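You operate a simulated robot arm through the tools that you are given. There is no shell and no other tool.

Carry out the task below with a simulated robot arm. There is one attempt and no reset: what you move stays moved.

TASK
Vent the pump and swap its transmitter for the 2.5 bar one.
Fine: vent first; clamp the new one in, stand the old one on the desk and close the vent again. Set down upright: transmitter.

Only the result counts: the job must be done as asked and must still hold three seconds after the hand-in. Knocking over, shifting, dropping, spilling or breaking anything else fails it.

THE ROBOT
A 7-joint arm with a two-finger parallel gripper, fixed in place. Base frame: the origin is on the floor under the middle of its stand, x ahead of it, y to its left, z up. Units: m, rad, N and s.
It reaches about 1.058 m from its shoulder. Its first joint turns from -2.897 to 2.897 rad. Payload 4.4 kg.
The TCP is the grasp point between the finger pads, 0.023 m short of the fingertips. In the tool frame z runs along the fingers and y along their closing line. The gripper opens to 0.094 m. The fingers are 0.038 m wide and 0.01 m thick; the gripper's body (0.054 by 0.096 m) begins 0.039 m behind the TCP.
Orientation is told as [roll, pitch, yaw] about the base's x, y, z axes, in that order, counted from this pose: with the fingers straight down and closing along the base's y, the tool's x points along the base's -x, its y along +y and its z along -z.

THE INTERFACE
- The arm moves only by the tool nudge_tool. Its argument "increments" is a list of rows, each an object (a shift or turn left out is 0, a gripper value left out holds the last) with "gripper": the opening, from 0 (shut) to 1 (fully open); "dp": the shift along the tool's x, y, z in m, a list of three; "rotation": the turn, a rotation vector about the tool's x, y, z in rad, a list of three. In form: [{"gripper": gripper, "dp": [tx, ty, tz], "rotation": [rx, ry, rz]}, ...]. A call has 1 to 20 rows; each row is the pose to reach, as a shift and turn from the pose commanded when the call began, along the tool's axes at that moment. Rows are played at 5 a second. More than 0.05 m and 0.15 rad between two rows, or a gripper value outside its range, and nothing of the call is played. A pose out of reach is approached as far as the arm can. The call stops where the force on the tool passes 40 N (or 10 N more than at its start, if that is more) or the arm is blocked; 0.2 s more then pass. Each finger travels about 0.108 m/s and halts on what it meets, pressing with about 28 N; the grip force reading is that of the motor and also rises with nothing between the fingers. The clock runs only during rows and for 0.2 s after the last one: add rows that repeat a pose to give the fingers time. It gives the time, the measured TCP pose, the force on the tool (base axes), the opening and the grip force at its end, in the units of the frame above (readings bear some noise), with the torque about the TCP (base axes, N m) and any sound that the robot's microphone picked up.
- Cameras (640 x 400 px; columns grow to the right, rows downward): "scene" is fixed at [0.4006, -0.6486, 1.5089]; the picture's right is [0.84, -0.55, 0.00], its down [-0.50, -0.77, -0.39] and it looks along [0.22, 0.33, -0.92] (base axes); focal length 351 px, centre (320, 200). "wrist" rides on the gripper at [0.086, 0.016, -0.075] in the tool frame; the picture's right is [-0.18, 0.98, 0.00], its down [-0.58, -0.11, -0.81] and it looks along [-0.79, -0.15, 0.59] (tool axes); focal length 243 px, centre (320, 200). There is no depth. A picture from a camera that has moved, and an enlarged one, comes with that camera's place and axes in the base frame and with its lens.
- snapshot(camera): a new picture of that camera. The clock stands still meanwhile.
- inspect(camera, box): a new picture of the part [left, top, right, bottom] of that camera's present view, enlarged. The clock stands still meanwhile.
- job_done(): hands the job in; it is judged then, once.

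Places have to be worked out from the pictures, the camera data and where the tool is seen. Open the gripper and draw the arm clear of the work before you hand the job in, unless the task says otherwise.

The tools are called after "Request:" as name(argument=value, ...) on one line, values as JSON. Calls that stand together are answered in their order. nudge_tool: Moves the arm, as the interface text tells. Its arguments: {"type":"object","properties":{"increments":{"type":"array","items":{"type":"object","properties":{"gripper":{"type":"number"},"dp":{"type":"array","items":{"type":"number"}},"rotation":{"type":"array","items":{"type":"number"}}}}}},"required":["increments"]} The other tools are called the same way: snapshot (camera) takes a picture; inspect (camera, box) takes an enlarged picture of a part of a camera's view; job_done () hands the job in.

At the start:

```text
t: 0.0
eef_pos: [0.3624, -0.4143, 1.1734]
tcp_rot: [0.0, 0.0, 0.0]
contact_force: [0.3, 0.0, -0.8]
ft_torque: [-0.02, -0.01, 0.0]
width: 0.0939
grip_force: 0.1
```

scene: 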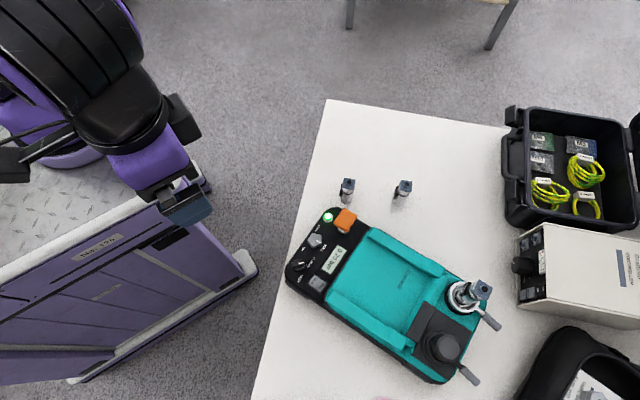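
wrist: 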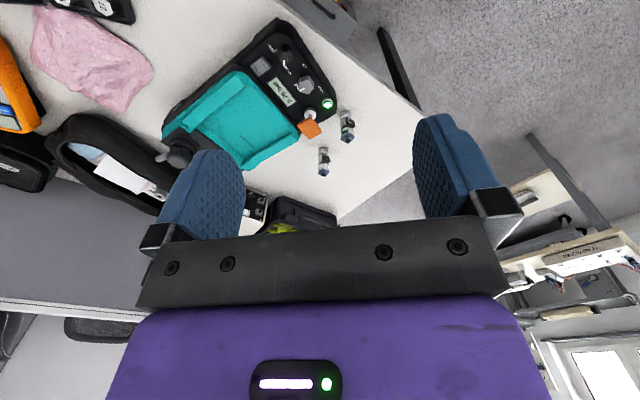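

I begin by looking closely at the pump, the two loose transmitters and the controls.

Request:
inspect(camera="scene", box=[270, 160, 430, 310])

Request:
inspect(camera="scene", box=[390, 260, 520, 400])

Request:
inspect(camera="scene", box=[325, 165, 425, 225])

Request:
inspect(camera="wrist", box=[150, 10, 380, 190])

```text
2.67 times, centred on (350, 235) of scene
camera zoom: at [0.4006, -0.6486, 1.5089], right [0.84, -0.55, 0.0], down [-0.5, -0.77, -0.39], along [0.22, 0.33, -0.92], focal length 937 px, centre (240, 107)
```

zoom: 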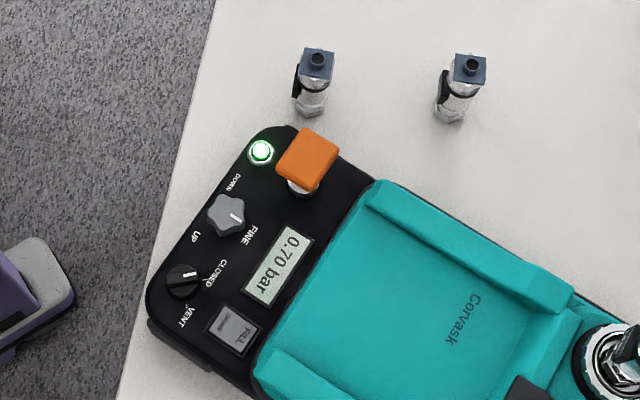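

```text
2.86 times, centred on (455, 330) of scene
camera zoom: at [0.4006, -0.6486, 1.5089], right [0.84, -0.55, 0.0], down [-0.5, -0.77, -0.39], along [0.22, 0.33, -0.92], focal length 1004 px, centre (-66, -171)
```

zoom: 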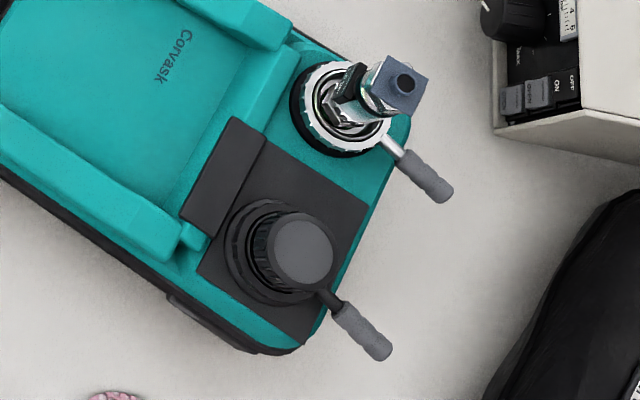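

```text
6.40 times, centred on (375, 195) of scene
camera zoom: at [0.4006, -0.6486, 1.5089], right [0.84, -0.55, 0.0], down [-0.5, -0.77, -0.39], along [0.22, 0.33, -0.92], focal length 2249 px, centre (-32, 232)
```

zoom: 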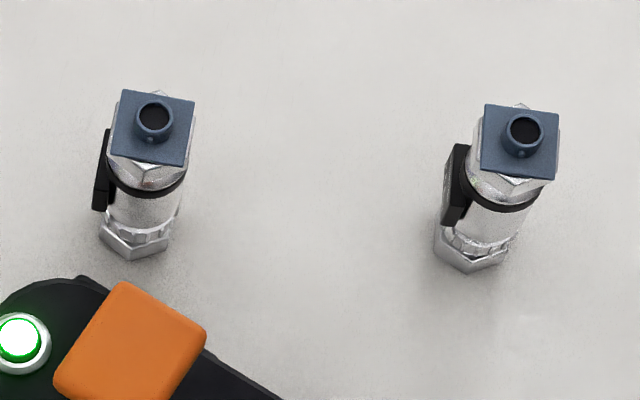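

```text
2.22 times, centred on (265, 100) of wrist
camera zoom: at [0.2767, -0.3976, 1.2483], right [0.18, 0.98, 0.0], down [0.58, -0.11, 0.81], along [0.79, -0.15, -0.59], focal length 539 px, centre (442, 422)
```

zoom: 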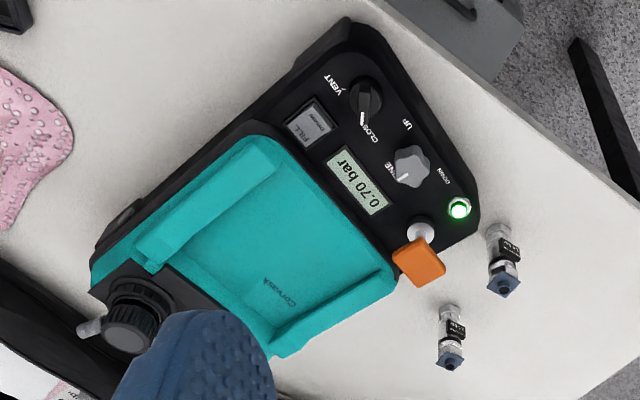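

The desk looks to be near z = 0.72, with the two loose transmitters in front of the pump. I zoom in on their labels and on the chuck levers before moving anything.

Request:
inspect(camera="wrist", box=[310, 105, 362, 180])

Request:
inspect(camera="scene", box=[435, 265, 510, 335])

Request:
inspect(camera="scene", box=[285, 205, 365, 305])

Request:
inspect(camera="scene", box=[410, 310, 490, 390])

```text
5.33 times, centred on (336, 142) of wrist
camera zoom: at [0.2767, -0.3976, 1.2483], right [0.18, 0.98, 0.0], down [0.58, -0.11, 0.81], along [0.79, -0.15, -0.59], focal length 1294 px, centre (235, 507)
```

zoom: 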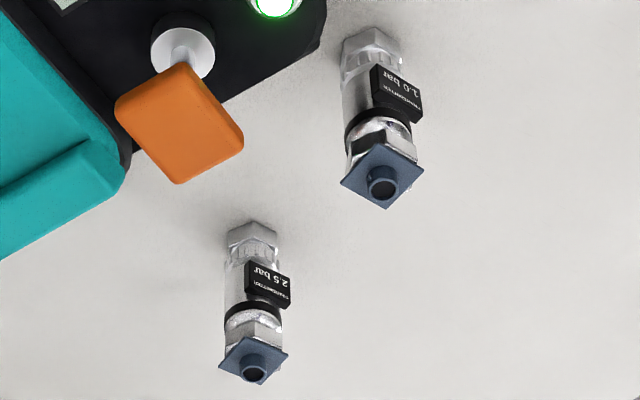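

```text
5.71 times, centred on (472, 300) of scene
camera zoom: at [0.4006, -0.6486, 1.5089], right [0.84, -0.55, 0.0], down [-0.5, -0.77, -0.39], along [0.22, 0.33, -0.92], focal length 2008 px, centre (-551, -371)
```

zoom: 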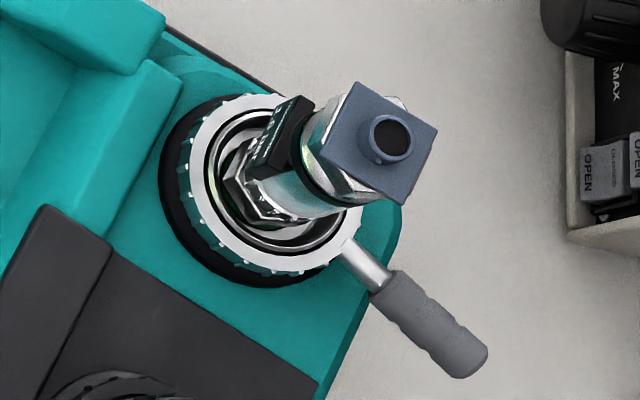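

```text
4.00 times, centred on (325, 255) of scene
camera zoom: at [0.4006, -0.6486, 1.5089], right [0.84, -0.55, 0.0], down [-0.5, -0.77, -0.39], along [0.22, 0.33, -0.92], focal length 1406 px, centre (300, -20)
```

zoom: 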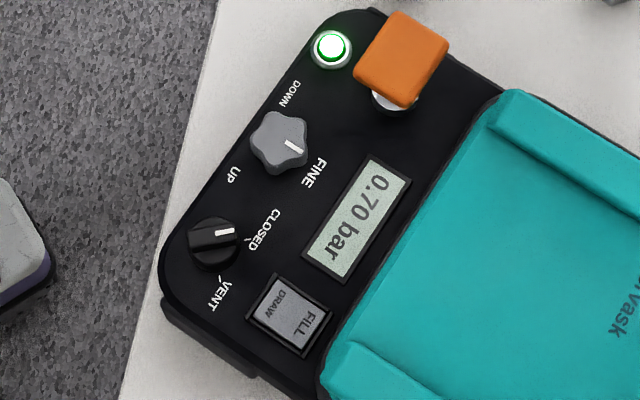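

```text
5.00 times, centred on (450, 350) of scene
camera zoom: at [0.4006, -0.6486, 1.5089], right [0.84, -0.55, 0.0], down [-0.5, -0.77, -0.39], along [0.22, 0.33, -0.92], focal length 1757 px, centre (-330, -550)
```

zoom: 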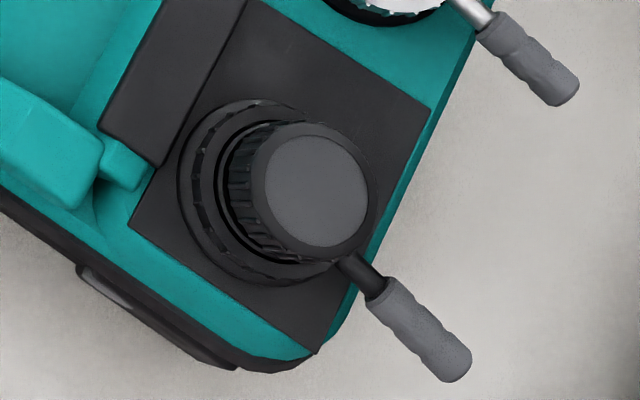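

Labels: the one next to the orange lever is "1.0 bar" and the one farther away is "2.5 bar". The vent knob's pointer is at CLOSED and the pump reads 0.70 bar. I move the wrist camera over the pump for a good view of the chuck.

Request:
nudge_tool(increments=[{"dp": [-0.016, -0.029, 0.012]}, {"dp": [-0.032, -0.057, 0.025]}, {"dp": [-0.047, -0.086, 0.037]}, {"dp": [-0.063, -0.114, 0.049]}, {"dp": [-0.079, -0.143, 0.062]}, {"dp": [-0.095, -0.172, 0.074]}, {"dp": [-0.111, -0.2, 0.086]}, {"dp": [-0.126, -0.229, 0.098]}, {"dp": [-0.142, -0.257, 0.111]}, {"dp": [-0.158, -0.286, 0.123]}])

Request:
snapshot(camera="wrist")

Request:
snapshot(camera="scene")

```text
t: 2.2
eef_pos: [0.5204, -0.7008, 1.0506]
tcp_rot: [-0.002, 0.0, 0.001]
contact_force: [-0.2, 0.1, 1.6]
ft_torque: [-0.01, -0.03, 0.0]
width: 0.0942
grip_force: 0.1
```

```text
taken
camera wrist: at [0.4352, -0.6834, 1.1252], right [0.18, 0.98, 0.0], down [0.58, -0.11, 0.81], along [0.79, -0.15, -0.59], focal length 243 px, centre (320, 200)
```

wrist: 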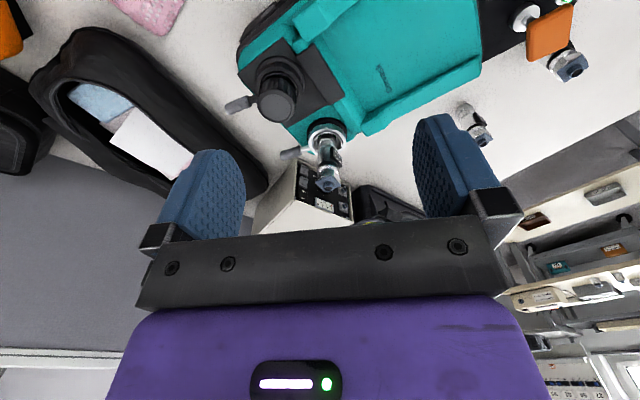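

```text
taken
```

scene: 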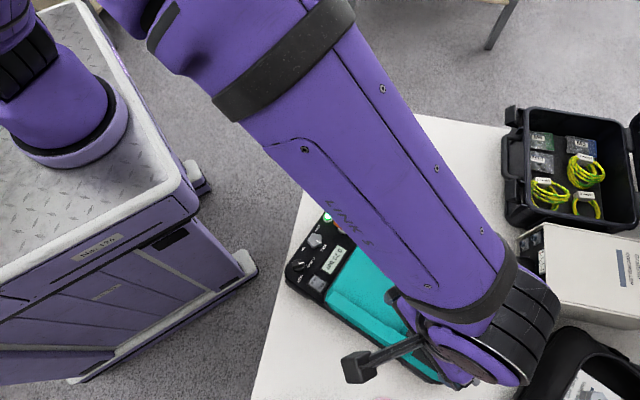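

Request:
inspect(camera="wrist", box=[270, 105, 390, 205])

Request:
inspect(camera="wrist", box=[440, 0, 600, 150])

Request:
inspect(camera="wrist", box=[215, 20, 395, 200])

```text
4.00 times, centred on (330, 155) of wrist
camera zoom: at [0.4352, -0.6834, 1.1252], right [0.18, 0.98, 0.0], down [0.58, -0.11, 0.81], along [0.79, -0.15, -0.59], focal length 970 px, centre (280, 380)
```

zoom: 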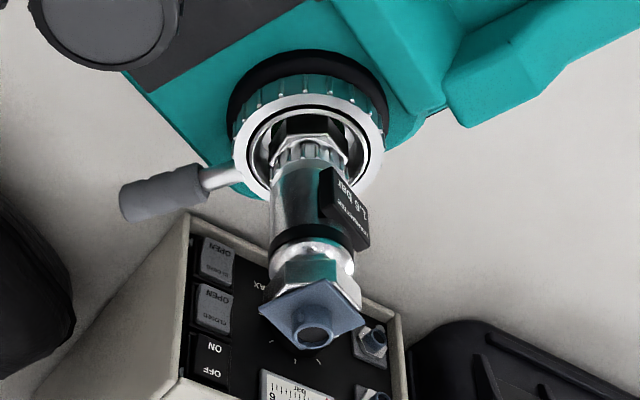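

```text
2.67 times, centred on (520, 75) of wrist
camera zoom: at [0.4352, -0.6834, 1.1252], right [0.18, 0.98, 0.0], down [0.58, -0.11, 0.81], along [0.79, -0.15, -0.59], focal length 647 px, centre (-213, 533)
```

zoom: 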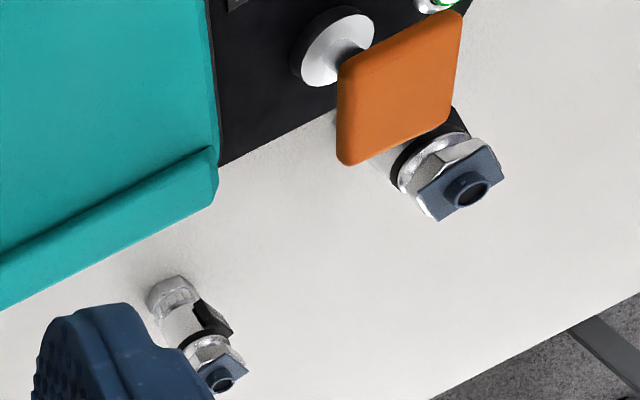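

```text
2.22 times, centred on (305, 110) of wrist
camera zoom: at [0.4352, -0.6834, 1.1252], right [0.18, 0.98, 0.0], down [0.58, -0.11, 0.81], along [0.79, -0.15, -0.59], focal length 539 px, centre (353, 400)
```

zoom: 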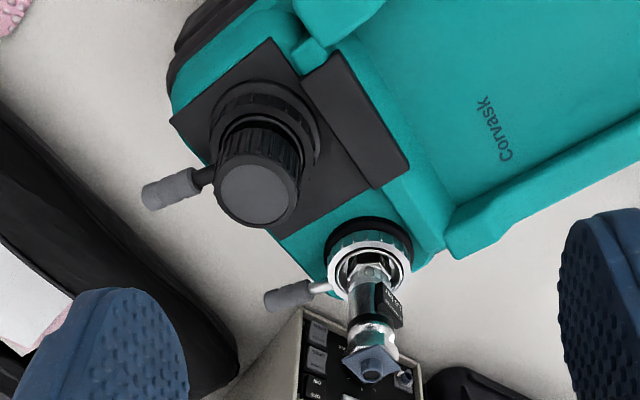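

The clamped transmitter reads "1.6 bar". I triangulate the chuck axis at about (0.671, -0.718), its ring top at z of about 0.846, and the vent knob at about (0.449, -0.491, 0.80). I go over to the control panel for a closer look at the vent knob.

Request:
nudge_tool(increments=[{"dp": [0.017, 0.03, 0.014]}, {"dp": [0.034, 0.06, 0.029]}, {"dp": [0.051, 0.09, 0.043]}, {"dp": [0.069, 0.12, 0.057]}, {"dp": [0.086, 0.151, 0.071]}, {"dp": [0.103, 0.181, 0.086]}, {"dp": [0.12, 0.211, 0.1]}, {"dp": [0.12, 0.211, 0.1]}])

Request:
snapshot(camera="wrist")

Request:
inspect(camera="wrist", box=[250, 30, 410, 160])

Request:
inspect(camera="scene", box=[430, 260, 510, 330])

```text
t: 4.0
eef_pos: [0.4012, -0.4901, 0.949]
tcp_rot: [0.0, 0.001, 0.0]
contact_force: [-0.1, 0.0, 0.6]
ft_torque: [-0.04, -0.03, -0.02]
width: 0.0941
grip_force: 0.1
```

```text
taken
camera wrist: at [0.3148, -0.4731, 1.0243], right [0.18, 0.98, 0.0], down [0.58, -0.11, 0.81], along [0.79, -0.15, -0.59], focal length 243 px, centre (320, 200)
```

wrist: 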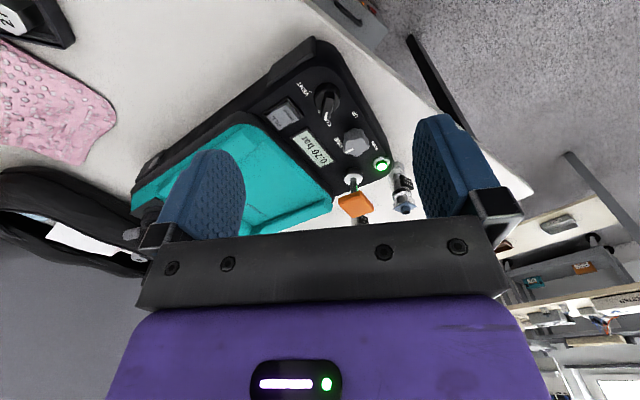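

```text
3.08 times, centred on (330, 95) of wrist
camera zoom: at [0.3148, -0.4731, 1.0243], right [0.18, 0.98, 0.0], down [0.58, -0.11, 0.81], along [0.79, -0.15, -0.59], focal length 746 px, centre (289, 523)
```

zoom: 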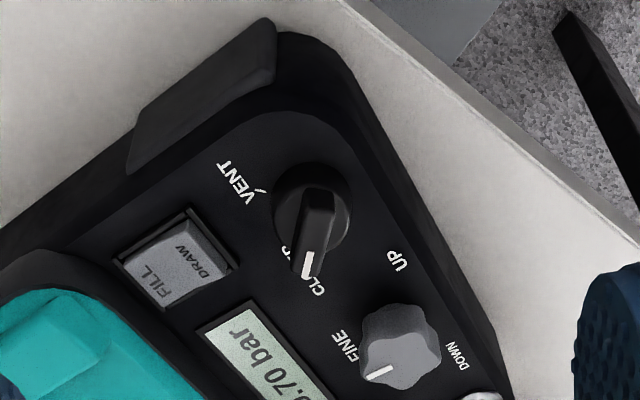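

```text
5.71 times, centred on (470, 295) of scene
camera zoom: at [0.4006, -0.6486, 1.5089], right [0.84, -0.55, 0.0], down [-0.5, -0.77, -0.39], along [0.22, 0.33, -0.92], focal length 2008 px, centre (-537, -343)
```

zoom: 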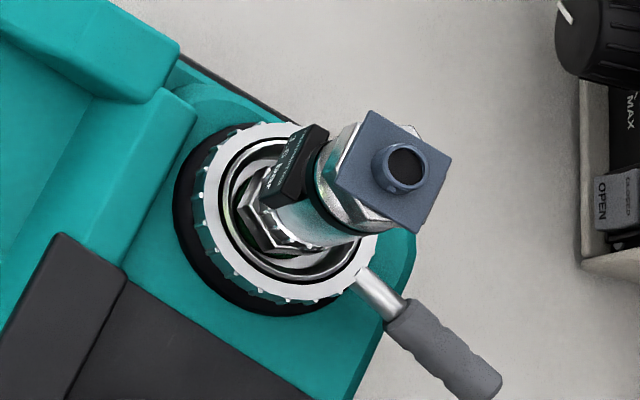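

The knob has a raised bar (top z of about 0.816, panel at about 0.791), with its pointer about -20° from base x. CLOSED to VENT is about 90° clockwise seen from above. I move over it, yaw the gripper by 0.35 rad to match the bar, narrow the opening and check the alignment.

Request:
nudge_tool(increments=[{"dp": [-0.015, -0.001, 0.015], "rotation": [0, 0, 0.12], "gripper": 0.3}, {"dp": [-0.03, -0.002, 0.03], "rotation": [0, 0, 0.24], "gripper": 0.3}, {"dp": [-0.049, -0.0025, 0.049], "rotation": [0, 0, 0.35], "gripper": 0.3}, {"dp": [-0.049, -0.0025, 0.049], "rotation": [0, 0, 0.35], "gripper": 0.3}])

Request:
snapshot(camera="wrist")

Request:
inspect(camera="wrist", box=[240, 40, 400, 180])

```text
t: 5.0
eef_pos: [0.4493, -0.4924, 0.9003]
tcp_rot: [0.001, -0.001, -0.35]
contact_force: [0.1, -0.2, 0.7]
ft_torque: [0.01, 0.02, -0.01]
width: 0.0285
grip_force: 0.0
```

```text
taken
camera wrist: at [0.3751, -0.4469, 0.9757], right [0.51, 0.86, 0.0], down [0.51, -0.3, 0.81], along [0.69, -0.41, -0.59], focal length 243 px, centre (320, 200)
```

wrist: 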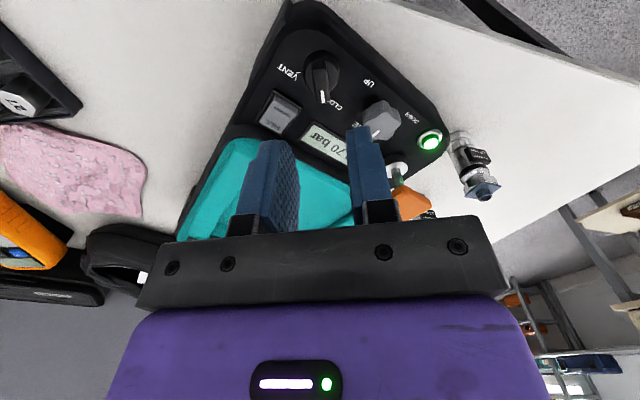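

```text
2.86 times, centred on (320, 110) of wrist
camera zoom: at [0.3751, -0.4469, 0.9757], right [0.51, 0.86, 0.0], down [0.51, -0.3, 0.81], along [0.69, -0.41, -0.59], focal length 693 px, centre (320, 457)
```

zoom: 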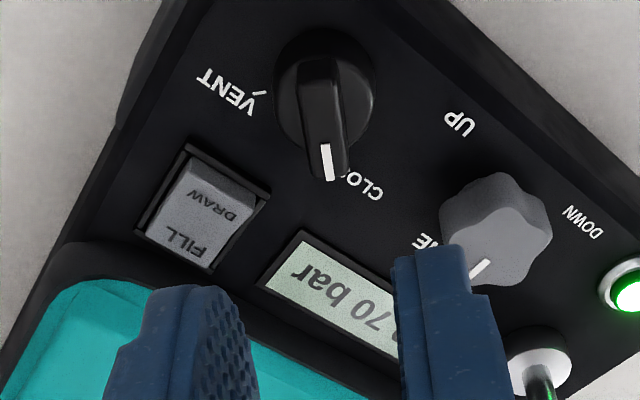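

The bar lies nearly under the tool axis. I zoom in once more to fine-tune the yaw and centring.

Request:
inspect(camera="wrist", box=[290, 40, 350, 110])

Request:
inspect(camera="scene", box=[280, 200, 380, 300])

```text
5.71 times, centred on (320, 75) of wrist
camera zoom: at [0.3751, -0.4469, 0.9757], right [0.51, 0.86, 0.0], down [0.51, -0.3, 0.81], along [0.69, -0.41, -0.59], focal length 1386 px, centre (320, 914)
```

zoom: 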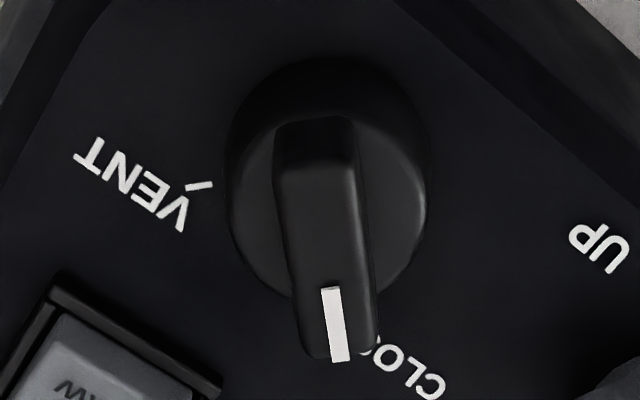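

```text
4.00 times, centred on (330, 250) of scene
camera zoom: at [0.4006, -0.6486, 1.5089], right [0.84, -0.55, 0.0], down [-0.5, -0.77, -0.39], along [0.22, 0.33, -0.92], focal length 1406 px, centre (280, 0)
```

zoom: 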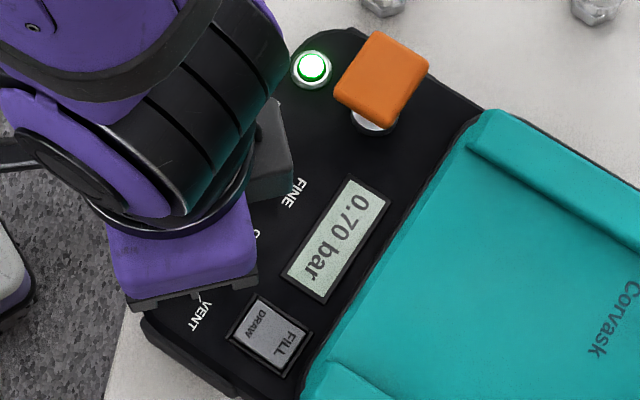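

The bar is about 1 mm to the tool's +y side and a further 0.06 rad of yaw is needed. I correct both, then lower the fingers around the bar, leaving the tips at about z = 0.804.

Request:
nudge_tool(increments=[{"dp": [0.0, 0.0012, 0.02], "rotation": [0, 0, 0.06]}, {"dp": [0.0, 0.0012, 0.04], "rotation": [0, 0, 0.06]}, {"dp": [0.0, 0.0012, 0.06], "rotation": [0, 0, 0.06]}, {"dp": [0.0, 0.0012, 0.0735], "rotation": [0, 0, 0.06]}, {"dp": [0.0, 0.0012, 0.0735], "rotation": [0, 0, 0.06]}])

Request:
snapshot(camera="wrist")

Request:
inspect(camera="wrist", box=[260, 90, 380, 200])

```text
t: 6.2
eef_pos: [0.4492, -0.4918, 0.8262]
tcp_rot: [0.001, -0.001, -0.41]
contact_force: [0.1, 0.4, 0.2]
ft_torque: [0.04, 0.03, -0.01]
width: 0.0282
grip_force: 0.1
```

```text
taken
camera wrist: at [0.378, -0.4412, 0.9021], right [0.56, 0.83, 0.0], down [0.49, -0.33, 0.81], along [0.67, -0.45, -0.59], focal length 243 px, centre (320, 200)
```

wrist: 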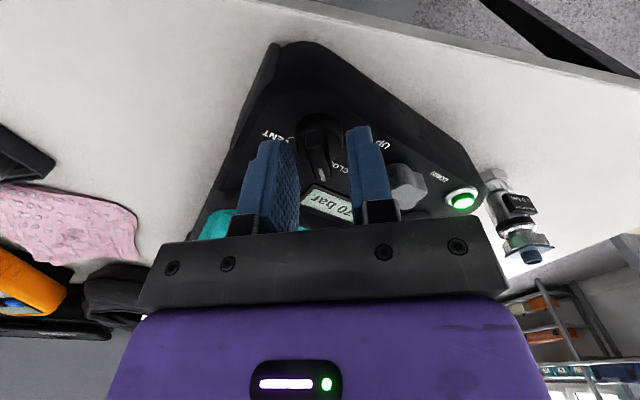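

```text
3.64 times, centred on (320, 145) of wrist
camera zoom: at [0.378, -0.4412, 0.9021], right [0.56, 0.83, 0.0], down [0.49, -0.33, 0.81], along [0.67, -0.45, -0.59], focal length 882 px, centre (320, 400)
```

zoom: 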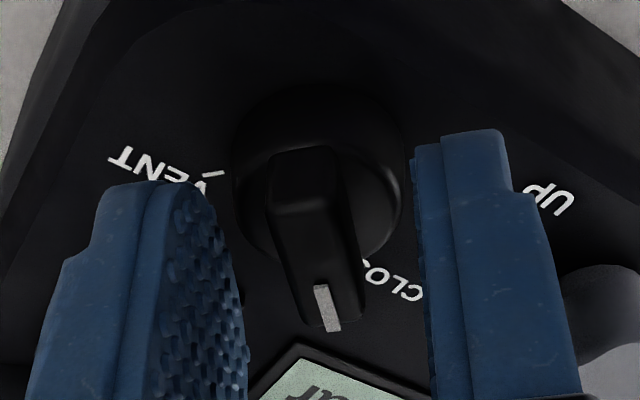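

The bar sits centred between the fingers. I close on it.

Request:
nudge_tool(increments=[{"gripper": 0.15}, {"gripper": 0.05}, {"gripper": 0.0}, {"gripper": 0.0}])

Request:
inspect(camera="wrist", box=[260, 90, 380, 200])

```text
t: 7.2
eef_pos: [0.4489, -0.493, 0.8266]
tcp_rot: [0.001, 0.0, -0.41]
contact_force: [-2.2, -4.9, -0.3]
ft_torque: [-0.14, -0.09, 0.0]
width: 0.0096
grip_force: 27.9
```

```text
3.64 times, centred on (320, 145) of wrist
camera zoom: at [0.3777, -0.4415, 0.9021], right [0.56, 0.83, 0.0], down [0.49, -0.33, 0.81], along [0.67, -0.45, -0.59], focal length 882 px, centre (320, 400)
```

zoom: 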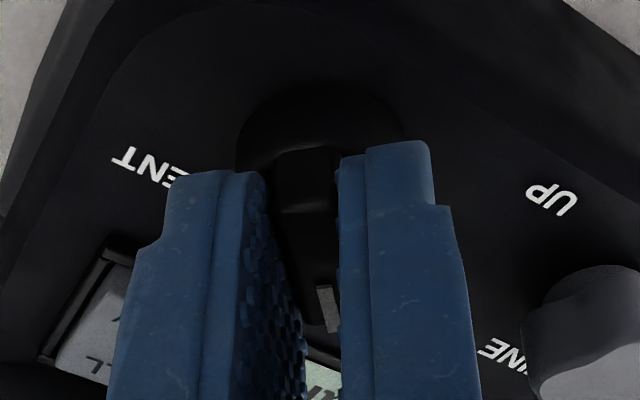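

The grip is on the bar (9.6 mm). The 5 N side load says the knob axis is about 1 mm toward tool -y, so I recentre and turn the knob clockwise (seen from above) toward VENT by 1.5 rad.

Request:
nudge_tool(increments=[{"dp": [0, -0.001, 0], "rotation": [0, 0, 0.0]}, {"dp": [0, -0.001, 0], "rotation": [0, 0, 0.1]}, {"dp": [0, -0.001, 0], "rotation": [0, 0, 0.2]}, {"dp": [0, -0.001, 0], "rotation": [0, 0, 0.3]}, {"dp": [0, -0.001, 0], "rotation": [0, 0, 0.4]}, {"dp": [0, -0.001, 0], "rotation": [0, 0, 0.5]}])

Request:
inspect(camera="wrist", box=[240, 60, 400, 200])

```text
t: 8.6
eef_pos: [0.4495, -0.4922, 0.8271]
tcp_rot: [-0.002, 0.001, -0.911]
contact_force: [2.2, 0.3, -0.3]
ft_torque: [0.28, 0.16, 0.01]
width: 0.0097
grip_force: 28.4
```

```text
2.86 times, centred on (320, 130) of wrist
camera zoom: at [0.4101, -0.4129, 0.9024], right [0.89, 0.46, 0.0], down [0.27, -0.53, 0.81], along [0.37, -0.72, -0.59], focal length 693 px, centre (320, 400)
```

zoom: 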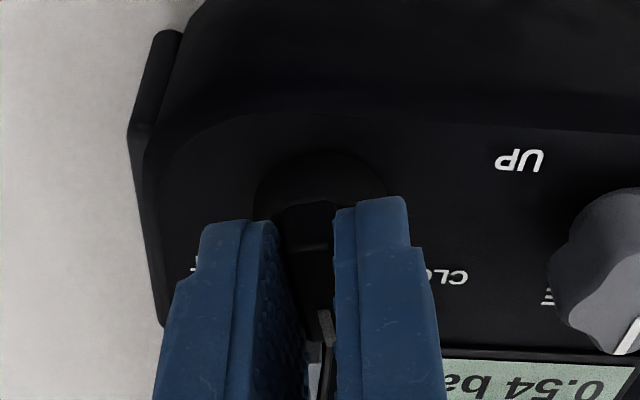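

The knob follows and the display has dropped to 0.54 bar. I continue turning toward VENT.

Request:
nudge_tool(increments=[{"rotation": [0, 0, 0.1]}, {"rotation": [0, 0, 0.2]}, {"rotation": [0, 0, 0.3]}, {"rotation": [0, 0, 0.4]}, {"rotation": [0, 0, 0.5]}, {"rotation": [0, 0, 0.6]}, {"rotation": [0, 0, 0.7]}, {"rotation": [0, 0, 0.8]}, {"rotation": [0, 0, 0.9]}, {"rotation": [0, 0, 1.0]}, {"rotation": [0, 0, 1.0]}])

Request:
inspect(camera="wrist", box=[220, 60, 420, 200])

Request:
snapshot(camera="scene")

```text
t: 11.0
eef_pos: [0.4493, -0.4942, 0.827]
tcp_rot: [0.001, 0.0, -1.911]
contact_force: [5.9, -2.9, 0.3]
ft_torque: [-0.29, 0.01, -0.03]
width: 0.0097
grip_force: 28.0
```

```text
2.86 times, centred on (320, 130) of wrist
camera zoom: at [0.4948, -0.4154, 0.9025], right [0.87, -0.5, 0.0], down [-0.3, -0.51, 0.81], along [-0.4, -0.7, -0.59], focal length 693 px, centre (320, 400)
```

zoom: 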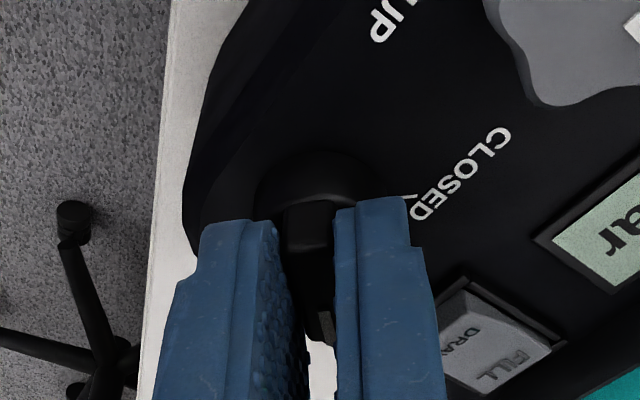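

```text
taken
```

scene: 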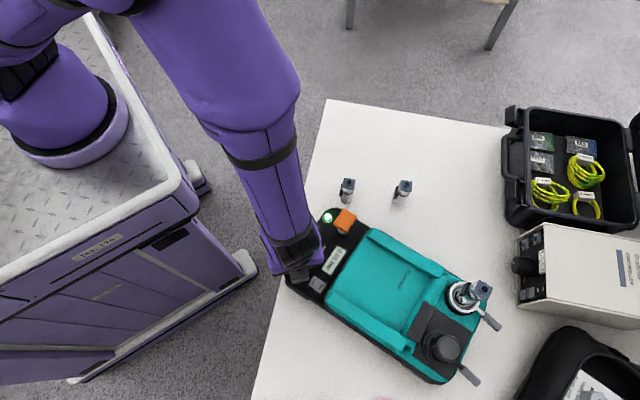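

I read the display from the scene camera.

Request:
inspect(camera="scene", box=[300, 200, 380, 300])

```text
4.00 times, centred on (340, 250) of scene
camera zoom: at [0.4006, -0.6486, 1.5089], right [0.84, -0.55, 0.0], down [-0.5, -0.77, -0.39], along [0.22, 0.33, -0.92], focal length 1406 px, centre (240, 0)
```

zoom: 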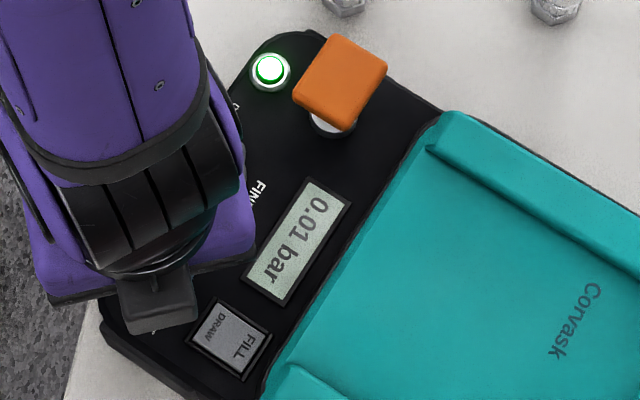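

The pump reads 0.01 bar, so the vent is working. I turn slightly further to the full VENT position, then release and lift.

Request:
nudge_tool(increments=[{"rotation": [0, 0, 0.04]}, {"rotation": [0, 0, 0.06]}, {"rotation": [0, 0, 0.06]}])

Request:
nudge_tool(increments=[{"gripper": 0.15}, {"gripper": 0.27}, {"gripper": 0.27}, {"dp": [0, 0, -0.03], "gripper": 0.27}, {"dp": [0, 0, -0.06], "gripper": 0.27}, {"dp": [0, 0, -0.1], "gripper": 0.27}, {"dp": [0, 0, -0.1], "gripper": 0.27}])

Request:
snapshot(camera="wrist")

Request:
inspect(camera="wrist", box=[260, 40, 380, 140])

Request:
inspect(camera="scene", box=[300, 200, 380, 300])

```text
t: 11.8
eef_pos: [0.4502, -0.4937, 0.826]
tcp_rot: [-0.001, 0.0, -1.97]
contact_force: [7.8, -5.6, 0.6]
ft_torque: [0.22, -0.22, 0.77]
width: 0.0098
grip_force: 28.4
```

```text
t: 13.4
eef_pos: [0.4496, -0.4917, 0.9275]
tcp_rot: [0.002, -0.001, -1.971]
contact_force: [-0.9, -0.3, 0.7]
ft_torque: [0.0, 0.01, 0.0]
width: 0.0254
grip_force: 0.0
```

```text
taken
camera wrist: at [0.499, -0.4176, 1.0032], right [0.83, -0.55, 0.0], down [-0.33, -0.49, 0.81], along [-0.44, -0.67, -0.59], focal length 243 px, centre (320, 200)
```

wrist: 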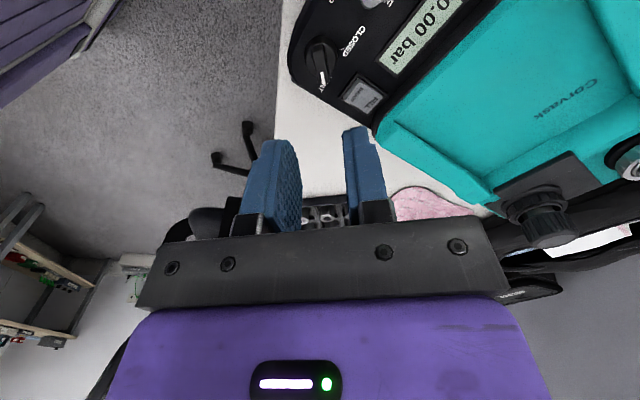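

```text
4.00 times, centred on (320, 90) of wrist
camera zoom: at [0.499, -0.4176, 1.0032], right [0.83, -0.55, 0.0], down [-0.33, -0.49, 0.81], along [-0.44, -0.67, -0.59], focal length 970 px, centre (320, 640)
```

zoom: 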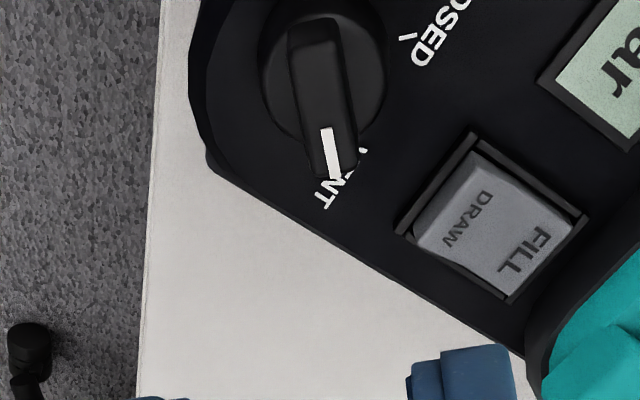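

```text
4.00 times, centred on (340, 250) of scene
camera zoom: at [0.4006, -0.6486, 1.5089], right [0.84, -0.55, 0.0], down [-0.5, -0.77, -0.39], along [0.22, 0.33, -0.92], focal length 1406 px, centre (240, 0)
```

zoom: 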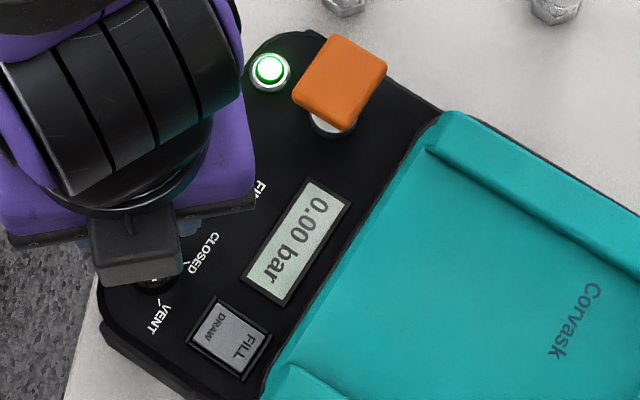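

The knob hit its stop at VENT and the display reads 0.00 bar, so venting is done. Next is the chuck lever. I lift, turn the gripper yaw back toward zero and travel toward the chuck, staying high.

Request:
nudge_tool(increments=[{"dp": [0, 0, -0.03], "rotation": [0, 0, -0.14], "gripper": 0.3}, {"dp": [0, 0, -0.06], "rotation": [0, 0, -0.28]}, {"dp": [-0.007, 0.012, -0.0725], "rotation": [0, 0, -0.42]}, {"dp": [-0.015, 0.026, -0.0725], "rotation": [0, 0, -0.56]}, {"dp": [-0.022, 0.039, -0.0725], "rotation": [0, 0, -0.7]}, {"dp": [-0.029, 0.052, -0.0725], "rotation": [0, 0, -0.84]}, {"dp": [-0.037, 0.065, -0.0725], "rotation": [0, 0, -0.98]}, {"dp": [-0.044, 0.078, -0.0725], "rotation": [0, 0, -1.12]}, {"dp": [-0.051, 0.091, -0.0725], "rotation": [0, 0, -1.26]}, {"dp": [-0.059, 0.104, -0.0725], "rotation": [0, 0, -1.4]}, {"dp": [-0.066, 0.117, -0.0725], "rotation": [0, 0, -1.54]}, {"dp": [-0.074, 0.13, -0.0725], "rotation": [0, 0, -1.68]}, {"dp": [-0.0808, 0.1427, -0.0725], "rotation": [0, 0, -1.82]}, {"dp": [-0.0808, 0.1427, -0.0725], "rotation": [0, 0, -1.971]}])

```text
refused: row 14 steps farther than a row can; nothing moved
```

The last turn step was slightly too large. I resend with it trimmed.

Request:
nudge_tool(increments=[{"dp": [0, 0, -0.03], "rotation": [0, 0, -0.14], "gripper": 0.3}, {"dp": [0, 0, -0.06], "rotation": [0, 0, -0.28]}, {"dp": [-0.007, 0.012, -0.0725], "rotation": [0, 0, -0.42]}, {"dp": [-0.015, 0.026, -0.0725], "rotation": [0, 0, -0.56]}, {"dp": [-0.022, 0.039, -0.0725], "rotation": [0, 0, -0.7]}, {"dp": [-0.029, 0.052, -0.0725], "rotation": [0, 0, -0.84]}, {"dp": [-0.037, 0.065, -0.0725], "rotation": [0, 0, -0.98]}, {"dp": [-0.044, 0.078, -0.0725], "rotation": [0, 0, -1.12]}, {"dp": [-0.051, 0.091, -0.0725], "rotation": [0, 0, -1.26]}, {"dp": [-0.059, 0.104, -0.0725], "rotation": [0, 0, -1.4]}, {"dp": [-0.066, 0.117, -0.0725], "rotation": [0, 0, -1.54]}, {"dp": [-0.074, 0.13, -0.0725], "rotation": [0, 0, -1.68]}, {"dp": [-0.0808, 0.1427, -0.0725], "rotation": [0, 0, -1.82]}, {"dp": [-0.0808, 0.1427, -0.0725], "rotation": [0, 0, -1.965]}, {"dp": [-0.0808, 0.1427, -0.0725], "rotation": [0, 0, -1.971]}])

```text
t: 16.6
eef_pos: [0.5482, -0.6231, 1.0006]
tcp_rot: [0.0, 0.0, 0.005]
contact_force: [0.6, 0.6, 0.2]
ft_torque: [-0.03, -0.02, 0.01]
width: 0.028
grip_force: 0.0
```

Now I continue to a point above the lever, yawing so that the camera side faces outward (+1.57 rad), to test the reach there.

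Request:
nudge_tool(increments=[{"dp": [-0.01, -0.012, 0], "rotation": [0, 0, -0.143]}, {"dp": [-0.02, -0.025, 0], "rotation": [0, 0, -0.286]}, {"dp": [-0.03, -0.037, 0], "rotation": [0, 0, -0.429]}, {"dp": [-0.04, -0.05, 0], "rotation": [0, 0, -0.572]}, {"dp": [-0.05, -0.062, 0], "rotation": [0, 0, -0.715]}, {"dp": [-0.06, -0.075, 0], "rotation": [0, 0, -0.858]}, {"dp": [-0.07, -0.087, 0], "rotation": [0, 0, -1.0]}, {"dp": [-0.08, -0.1, 0], "rotation": [0, 0, -1.143]}, {"dp": [-0.09, -0.112, 0], "rotation": [0, 0, -1.286]}, {"dp": [-0.1, -0.125, 0], "rotation": [0, 0, -1.429]}, {"dp": [-0.11, -0.137, 0], "rotation": [0, 0, -1.57]}, {"dp": [-0.11, -0.137, 0], "rotation": [0, 0, -1.57]}])

Request:
snapshot(camera="wrist")

Request:
snapshot(camera="scene")

```text
t: 19.2
eef_pos: [0.6595, -0.7579, 0.9988]
tcp_rot: [0.001, 0.0, 1.572]
contact_force: [-0.3, -0.3, -0.3]
ft_torque: [0.0, -0.01, 0.01]
width: 0.0283
grip_force: 0.1
```

```text
taken
camera wrist: at [0.6443, -0.8439, 1.0751], right [-0.98, 0.18, 0.0], down [0.11, 0.58, 0.81], along [0.15, 0.79, -0.59], focal length 243 px, centre (320, 200)
```

wrist: 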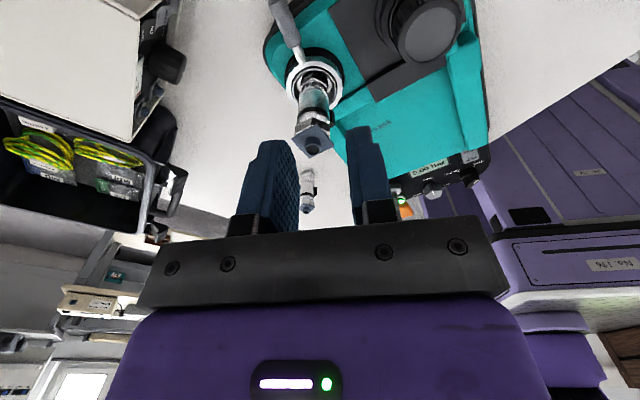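

```text
taken
```

scene: 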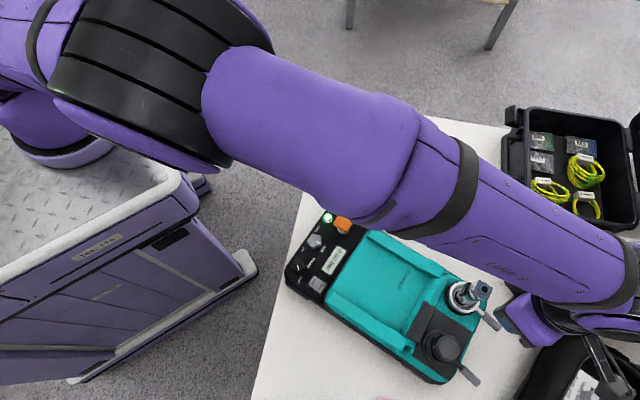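

The pose is reachable. I zoom in on the chuck, its lever and any markings from this side.

Request:
inspect(camera="wrist", box=[250, 0, 390, 160])

Request:
inspect(camera="wrist", box=[265, 30, 365, 130])

```text
2.50 times, centred on (320, 80) of wrist
camera zoom: at [0.6443, -0.8439, 1.0751], right [-0.98, 0.18, 0.0], down [0.11, 0.58, 0.81], along [0.15, 0.79, -0.59], focal length 606 px, centre (320, 500)
```

zoom: 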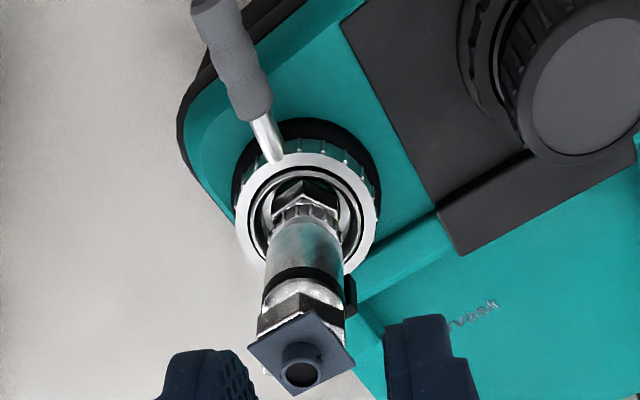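

```text
4.00 times, centred on (315, 80) of wrist
camera zoom: at [0.6443, -0.8439, 1.0751], right [-0.98, 0.18, 0.0], down [0.11, 0.58, 0.81], along [0.15, 0.79, -0.59], focal length 970 px, centre (340, 680)
```

zoom: 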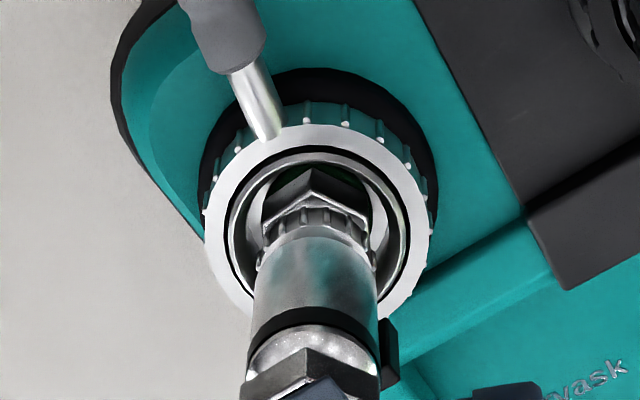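

The lever is horizontal at z of about 0.841, reaching from the ring to a tip at (0.688, -0.793), which puts it about -77° about the chuck axis. I line the fingers up astride its grip at about 62 mm radius, stopping above it first.

Request:
nudge_tool(increments=[{"dp": [0.01, -0.013, 0.03], "rotation": [0, 0, -0.11], "gripper": 0.5}, {"dp": [0.0211, -0.0252, 0.06], "rotation": [0, 0, -0.222]}, {"dp": [0.0211, -0.0252, 0.0988], "rotation": [0, 0, -0.222]}, {"dp": [0.0211, -0.0252, 0.0988], "rotation": [0, 0, -0.222]}])

Request:
snapshot(camera="wrist")

Request:
inspect(camera="wrist", box=[250, 60, 390, 200])

Request:
inspect(camera="scene", box=[410, 250, 530, 390])

```text
t: 20.2
eef_pos: [0.6846, -0.7777, 0.9004]
tcp_rot: [0.0, 0.0, 1.794]
contact_force: [-0.4, 0.7, 0.2]
ft_torque: [0.01, -0.02, 0.01]
width: 0.0467
grip_force: 0.1
```

```text
taken
camera wrist: at [0.6884, -0.8668, 0.9765], right [-1.0, -0.04, 0.0], down [-0.02, 0.59, 0.81], along [-0.03, 0.81, -0.59], focal length 243 px, centre (320, 200)
```

wrist: 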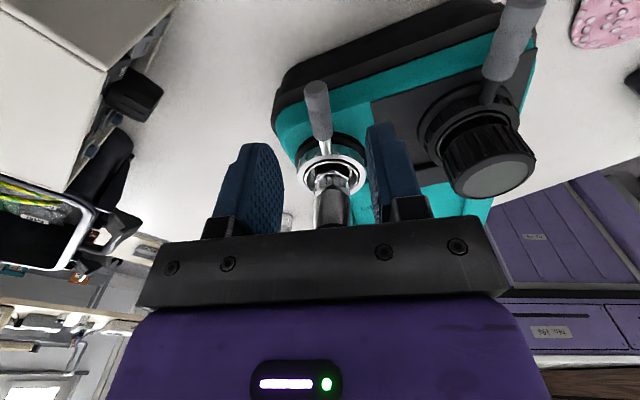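

```text
2.86 times, centred on (320, 130) of wrist
camera zoom: at [0.6884, -0.8668, 0.9765], right [-1.0, -0.04, 0.0], down [-0.02, 0.59, 0.81], along [-0.03, 0.81, -0.59], focal length 693 px, centre (320, 400)
```

zoom: 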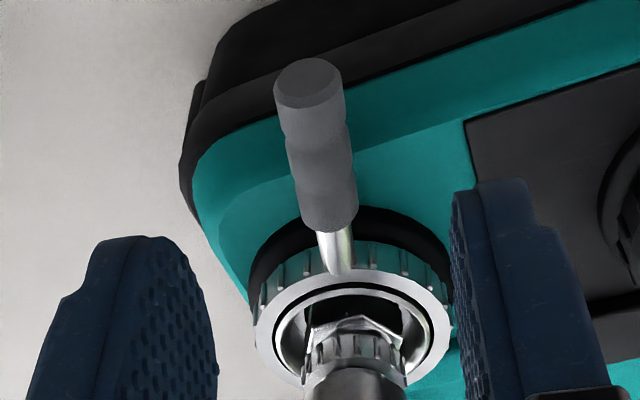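

```text
2.86 times, centred on (470, 320) of scene
camera zoom: at [0.4006, -0.6486, 1.5089], right [0.84, -0.55, 0.0], down [-0.5, -0.77, -0.39], along [0.22, 0.33, -0.92], focal length 1004 px, centre (-109, -143)
```

zoom: 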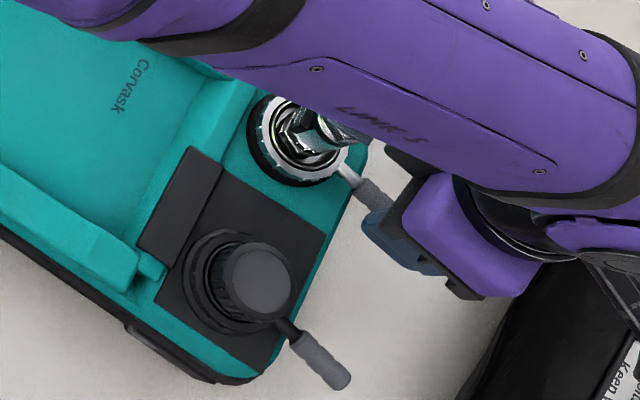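

The lever grip is centred between the fingers and aligned. I descend so that the tips pass just below the lever axis and close on it.

Request:
nudge_tool(increments=[{"dp": [0, 0, 0.02], "gripper": 0.5}, {"dp": [0, 0, 0.04]}, {"dp": [0, 0, 0.05]}, {"dp": [0, 0, 0.05]}])

Request:
inspect(camera="wrist", box=[250, 60, 390, 200])

```text
t: 21.2
eef_pos: [0.6848, -0.7789, 0.8508]
tcp_rot: [0.0, 0.001, 1.792]
contact_force: [0.7, -0.6, -0.6]
ft_torque: [0.04, 0.02, -0.01]
width: 0.0469
grip_force: 0.1
```

```text
2.86 times, centred on (320, 130) of wrist
camera zoom: at [0.6889, -0.8665, 0.926], right [-1.0, -0.04, 0.0], down [-0.02, 0.59, 0.81], along [-0.03, 0.81, -0.59], focal length 693 px, centre (320, 400)
```

zoom: 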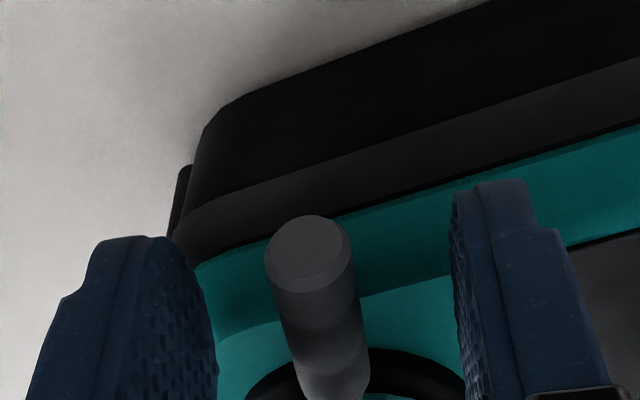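

The lever is between the fingers; I close on it.

Request:
nudge_tool(increments=[{"gripper": 0.3}, {"gripper": 0.15}, {"gripper": 0.0}, {"gripper": 0.0}])

```text
t: 22.2
eef_pos: [0.685, -0.7788, 0.8496]
tcp_rot: [0.0, 0.001, 1.796]
contact_force: [10.6, -1.6, -1.2]
ft_torque: [0.27, -0.08, -0.63]
width: 0.0139
grip_force: 28.4
```

It holds the lever (13.9 mm). I try loosening it counter-clockwise (seen from above) by a small arc about the chuck axis and watch the forces.

Request:
nudge_tool(increments=[{"dp": [0.0, -0.0031, 0], "rotation": [0, 0, -0.05]}, {"dp": [-0.0003, -0.0062, 0], "rotation": [0, 0, -0.1]}, {"dp": [-0.0007, -0.0093, 0], "rotation": [0, 0, -0.15]}, {"dp": [-0.0012, -0.0123, 0], "rotation": [0, 0, -0.2]}])

Request:
inspect(camera="scene", box=[410, 250, 530, 390])

```text
t: 23.2
eef_pos: [0.6977, -0.7747, 0.8514]
tcp_rot: [-0.001, 0.001, 1.995]
contact_force: [12.6, -1.7, 0.5]
ft_torque: [0.06, -0.14, -0.75]
width: 0.0136
grip_force: 28.0
```

```text
2.86 times, centred on (470, 320) of scene
camera zoom: at [0.4006, -0.6486, 1.5089], right [0.84, -0.55, 0.0], down [-0.5, -0.77, -0.39], along [0.22, 0.33, -0.92], focal length 1004 px, centre (-109, -143)
```

zoom: 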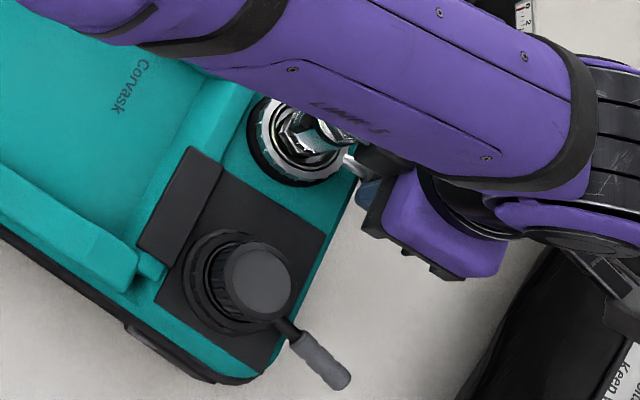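

The motion went through with little added force. I check from the wrist camera whether the lever actually turned.

Request:
snapshot(camera="wrist")

Request:
inspect(camera="wrist", box=[250, 60, 390, 200])

Request:
inspect(camera="scene", box=[435, 265, 510, 335])

```text
taken
camera wrist: at [0.7193, -0.8599, 0.9261], right [-0.97, -0.24, 0.0], down [-0.14, 0.57, 0.81], along [-0.19, 0.78, -0.59], focal length 243 px, centre (320, 200)
```

wrist: 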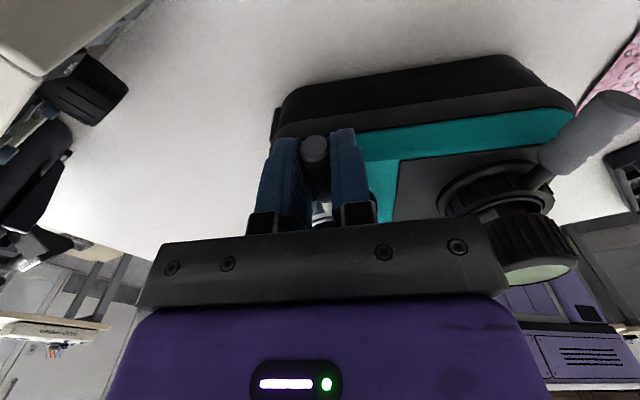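

```text
2.86 times, centred on (320, 130) of wrist
camera zoom: at [0.7193, -0.8599, 0.9261], right [-0.97, -0.24, 0.0], down [-0.14, 0.57, 0.81], along [-0.19, 0.78, -0.59], focal length 693 px, centre (320, 400)
```

zoom: 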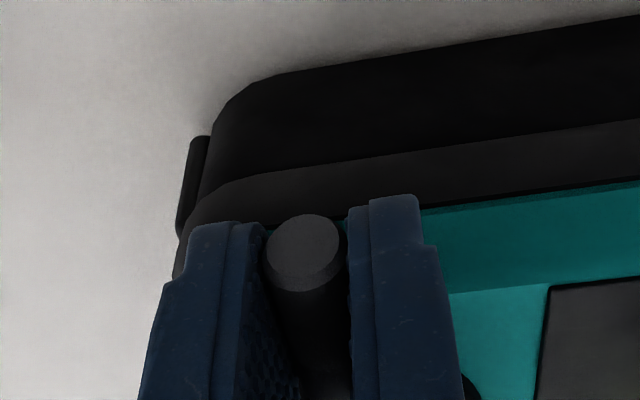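

```text
5.71 times, centred on (472, 300) of scene
camera zoom: at [0.4006, -0.6486, 1.5089], right [0.84, -0.55, 0.0], down [-0.5, -0.77, -0.39], along [0.22, 0.33, -0.92], focal length 2008 px, centre (-551, -371)
```

zoom: 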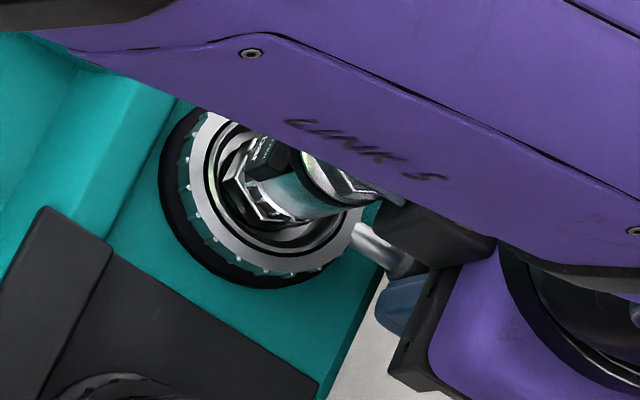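

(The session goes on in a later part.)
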